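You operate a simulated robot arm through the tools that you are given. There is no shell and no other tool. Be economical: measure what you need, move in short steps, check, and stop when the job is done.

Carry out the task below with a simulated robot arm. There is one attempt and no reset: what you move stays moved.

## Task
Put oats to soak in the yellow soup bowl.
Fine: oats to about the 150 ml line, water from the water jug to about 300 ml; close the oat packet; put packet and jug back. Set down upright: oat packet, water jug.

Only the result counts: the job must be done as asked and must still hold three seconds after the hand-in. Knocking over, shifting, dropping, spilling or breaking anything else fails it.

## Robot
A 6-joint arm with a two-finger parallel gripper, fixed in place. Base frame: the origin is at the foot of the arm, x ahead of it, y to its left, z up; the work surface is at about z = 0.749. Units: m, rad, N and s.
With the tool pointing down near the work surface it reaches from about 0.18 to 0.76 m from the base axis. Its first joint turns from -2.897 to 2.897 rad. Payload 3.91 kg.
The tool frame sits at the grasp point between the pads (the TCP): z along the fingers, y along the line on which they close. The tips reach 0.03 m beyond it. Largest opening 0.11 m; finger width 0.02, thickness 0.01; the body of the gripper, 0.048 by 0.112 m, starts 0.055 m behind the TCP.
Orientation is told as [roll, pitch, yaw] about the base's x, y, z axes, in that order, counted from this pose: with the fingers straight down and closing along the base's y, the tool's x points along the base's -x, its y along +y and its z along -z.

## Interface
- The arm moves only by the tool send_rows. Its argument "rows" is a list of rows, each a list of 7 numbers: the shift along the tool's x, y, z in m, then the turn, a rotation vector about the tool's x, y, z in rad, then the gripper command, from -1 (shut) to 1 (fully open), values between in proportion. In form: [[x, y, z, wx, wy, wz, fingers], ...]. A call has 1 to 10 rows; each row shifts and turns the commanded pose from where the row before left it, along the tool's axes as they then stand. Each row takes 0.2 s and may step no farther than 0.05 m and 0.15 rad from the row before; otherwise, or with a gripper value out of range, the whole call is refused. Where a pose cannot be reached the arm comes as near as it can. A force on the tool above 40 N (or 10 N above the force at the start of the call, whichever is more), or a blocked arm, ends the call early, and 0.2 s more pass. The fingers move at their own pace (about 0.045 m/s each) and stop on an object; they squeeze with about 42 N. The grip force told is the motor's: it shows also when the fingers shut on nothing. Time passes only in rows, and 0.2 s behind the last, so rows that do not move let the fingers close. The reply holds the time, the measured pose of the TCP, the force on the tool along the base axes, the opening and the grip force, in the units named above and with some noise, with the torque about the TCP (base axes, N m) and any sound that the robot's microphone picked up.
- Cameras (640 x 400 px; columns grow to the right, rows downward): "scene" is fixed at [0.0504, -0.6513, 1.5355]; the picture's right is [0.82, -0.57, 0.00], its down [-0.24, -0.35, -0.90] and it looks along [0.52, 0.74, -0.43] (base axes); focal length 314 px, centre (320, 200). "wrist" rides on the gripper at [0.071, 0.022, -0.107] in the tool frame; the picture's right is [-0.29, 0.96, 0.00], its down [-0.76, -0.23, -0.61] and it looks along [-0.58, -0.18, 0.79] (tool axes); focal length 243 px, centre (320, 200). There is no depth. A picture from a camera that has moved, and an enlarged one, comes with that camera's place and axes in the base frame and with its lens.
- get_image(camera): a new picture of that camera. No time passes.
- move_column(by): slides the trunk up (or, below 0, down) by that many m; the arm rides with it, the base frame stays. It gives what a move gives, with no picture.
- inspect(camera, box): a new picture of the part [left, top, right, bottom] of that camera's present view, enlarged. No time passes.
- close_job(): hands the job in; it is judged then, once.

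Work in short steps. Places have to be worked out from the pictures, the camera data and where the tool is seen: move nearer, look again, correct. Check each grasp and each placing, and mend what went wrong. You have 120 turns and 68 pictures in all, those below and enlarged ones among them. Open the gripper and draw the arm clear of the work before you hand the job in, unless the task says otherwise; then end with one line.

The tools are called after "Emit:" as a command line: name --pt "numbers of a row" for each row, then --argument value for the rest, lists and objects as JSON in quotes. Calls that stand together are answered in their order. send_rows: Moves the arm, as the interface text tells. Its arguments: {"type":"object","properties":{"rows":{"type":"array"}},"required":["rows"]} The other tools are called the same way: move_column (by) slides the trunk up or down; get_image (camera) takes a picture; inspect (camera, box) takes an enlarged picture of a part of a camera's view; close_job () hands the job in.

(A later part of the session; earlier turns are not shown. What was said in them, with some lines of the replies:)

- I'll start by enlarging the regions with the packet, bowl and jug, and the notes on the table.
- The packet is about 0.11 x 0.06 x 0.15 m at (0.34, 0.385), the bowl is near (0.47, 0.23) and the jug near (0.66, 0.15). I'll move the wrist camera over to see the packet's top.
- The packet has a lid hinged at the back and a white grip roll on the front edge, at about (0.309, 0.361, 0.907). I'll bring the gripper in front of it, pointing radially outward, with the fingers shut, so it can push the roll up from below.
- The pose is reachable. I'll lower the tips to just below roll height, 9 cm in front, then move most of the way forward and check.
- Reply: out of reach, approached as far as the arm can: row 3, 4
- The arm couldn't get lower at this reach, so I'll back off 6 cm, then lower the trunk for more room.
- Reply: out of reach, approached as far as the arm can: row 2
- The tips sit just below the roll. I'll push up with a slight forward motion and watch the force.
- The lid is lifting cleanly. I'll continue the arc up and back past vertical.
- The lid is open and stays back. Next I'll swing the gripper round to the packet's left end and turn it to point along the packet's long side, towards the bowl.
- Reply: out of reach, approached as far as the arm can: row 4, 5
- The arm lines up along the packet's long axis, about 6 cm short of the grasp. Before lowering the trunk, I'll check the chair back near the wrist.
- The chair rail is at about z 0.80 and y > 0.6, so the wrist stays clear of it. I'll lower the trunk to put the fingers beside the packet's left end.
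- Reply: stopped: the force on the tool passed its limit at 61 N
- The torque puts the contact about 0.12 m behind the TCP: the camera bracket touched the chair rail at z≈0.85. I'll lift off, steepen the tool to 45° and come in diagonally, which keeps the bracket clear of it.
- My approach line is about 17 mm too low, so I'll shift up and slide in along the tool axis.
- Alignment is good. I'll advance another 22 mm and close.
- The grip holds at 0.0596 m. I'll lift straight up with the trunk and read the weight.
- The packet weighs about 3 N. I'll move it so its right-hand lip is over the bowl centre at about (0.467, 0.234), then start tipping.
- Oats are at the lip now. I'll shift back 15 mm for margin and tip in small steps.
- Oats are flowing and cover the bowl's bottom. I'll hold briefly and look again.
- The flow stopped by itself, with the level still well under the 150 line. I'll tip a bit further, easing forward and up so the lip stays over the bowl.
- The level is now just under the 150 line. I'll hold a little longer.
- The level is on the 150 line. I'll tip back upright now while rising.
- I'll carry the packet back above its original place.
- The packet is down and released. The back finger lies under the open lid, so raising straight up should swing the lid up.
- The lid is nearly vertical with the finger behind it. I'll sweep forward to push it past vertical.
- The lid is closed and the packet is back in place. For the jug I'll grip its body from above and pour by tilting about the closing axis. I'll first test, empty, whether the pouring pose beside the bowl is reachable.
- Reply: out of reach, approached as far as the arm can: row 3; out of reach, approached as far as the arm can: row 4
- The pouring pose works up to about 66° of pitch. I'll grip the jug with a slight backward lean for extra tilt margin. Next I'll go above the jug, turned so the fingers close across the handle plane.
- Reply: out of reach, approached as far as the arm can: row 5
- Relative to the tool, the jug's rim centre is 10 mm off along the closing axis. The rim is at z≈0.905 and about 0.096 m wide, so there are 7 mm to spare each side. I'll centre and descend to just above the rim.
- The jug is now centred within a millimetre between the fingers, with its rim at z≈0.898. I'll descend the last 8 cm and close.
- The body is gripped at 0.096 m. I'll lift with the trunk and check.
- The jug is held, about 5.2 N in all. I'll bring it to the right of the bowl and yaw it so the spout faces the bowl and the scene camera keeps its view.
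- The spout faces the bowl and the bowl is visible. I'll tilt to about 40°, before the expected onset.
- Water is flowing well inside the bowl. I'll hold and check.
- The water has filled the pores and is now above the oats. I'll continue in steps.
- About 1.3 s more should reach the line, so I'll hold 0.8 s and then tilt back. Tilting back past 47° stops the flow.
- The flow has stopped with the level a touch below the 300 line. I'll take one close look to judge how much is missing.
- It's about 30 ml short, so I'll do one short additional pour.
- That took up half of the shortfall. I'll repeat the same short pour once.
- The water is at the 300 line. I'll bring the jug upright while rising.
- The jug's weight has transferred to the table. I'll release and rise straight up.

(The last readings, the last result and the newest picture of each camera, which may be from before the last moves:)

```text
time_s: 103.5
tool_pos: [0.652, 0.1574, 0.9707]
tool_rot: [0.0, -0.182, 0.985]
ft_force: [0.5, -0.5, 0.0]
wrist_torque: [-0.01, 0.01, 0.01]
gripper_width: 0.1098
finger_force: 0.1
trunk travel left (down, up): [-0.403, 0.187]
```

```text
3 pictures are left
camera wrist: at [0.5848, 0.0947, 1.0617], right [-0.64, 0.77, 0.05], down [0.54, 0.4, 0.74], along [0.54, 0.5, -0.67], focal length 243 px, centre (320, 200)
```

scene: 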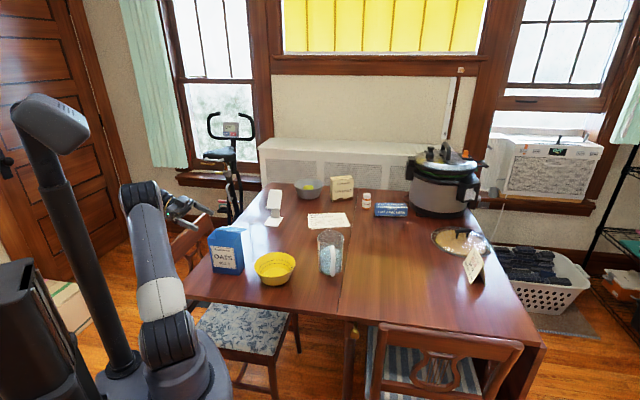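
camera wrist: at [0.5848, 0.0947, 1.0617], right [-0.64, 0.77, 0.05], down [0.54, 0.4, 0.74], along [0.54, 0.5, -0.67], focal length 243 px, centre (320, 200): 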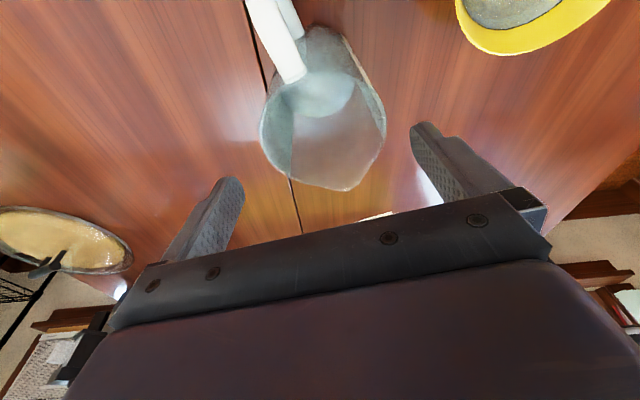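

The jug stands upright and free. I'll draw the arm up and back, then take a final look.

Emit:
move_column --by 0.12

Emit:
send_rows --pt "0.02 0.03 0 0 0 0 1" --pt "0.02 0.03 0 0 0 0 1" --pt "0.02 0.03 0 0 0 0 1" --pt "0.02 0.03 0 0 0 0 1" --pt "0.02 0.03 0 0 0 0 1" --pt "0.02 0.03 0 0 0 0 1"

Emit:
get_image --camera "scene"

Emit:
inspect --camera "scene" --box '[190, 205, 360, 311]'

```text
time_s: 105.0
tool_pos: [0.6512, 0.1568, 1.0911]
tool_rot: [0.0, -0.183, 0.984]
ft_force: [0.1, -0.1, 0.3]
wrist_torque: [0.0, -0.01, 0.03]
gripper_width: 0.1098
finger_force: 0.1
trunk travel left (down, up): [-0.523, 0.067]
```

```text
time_s: 106.3
tool_pos: [0.4349, 0.1595, 1.0688]
tool_rot: [-0.001, -0.185, 0.986]
ft_force: [0.4, -0.6, -0.2]
wrist_torque: [0.0, 0.07, -0.03]
gripper_width: 0.11
finger_force: 0.0
trunk travel left (down, up): [-0.523, 0.067]
```

```text
2 pictures are left
```

scene: 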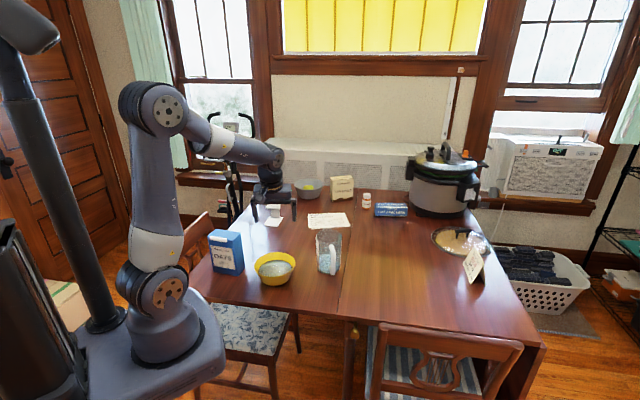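

```text
3.76 times, centred on (275, 258) of scene
camera zoom: at [0.0504, -0.6513, 1.5355], right [0.82, -0.57, 0.0], down [-0.24, -0.35, -0.9], along [0.52, 0.74, -0.43], focal length 1180 px, centre (489, -18)
```

zoom: 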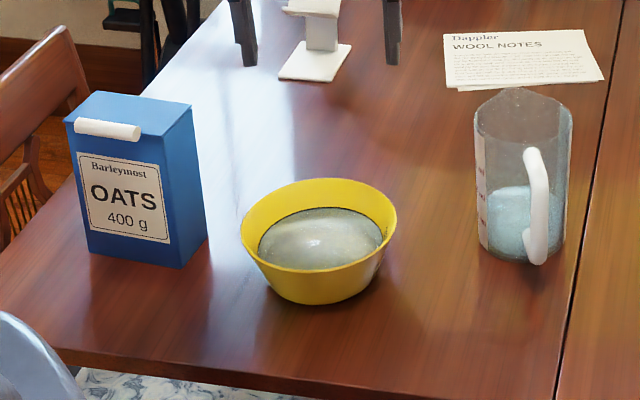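

The oats and water are in the bowl, the packet is closed, and both packet and jug stand upright at their places, the jug within about 6 mm. The arm is clear and the gripper open, so I'm handing the job in.

Emit:
close_job

```text
The job is handed in.
```

The oats are soaking in the yellow soup bowl: oats to the 150 ml line, water to the 300 ml line, the oat packet closed, and packet and jug back upright in their places; on the way the wrist camera bracket bumped the chair back once, but the chair did not appear to move.
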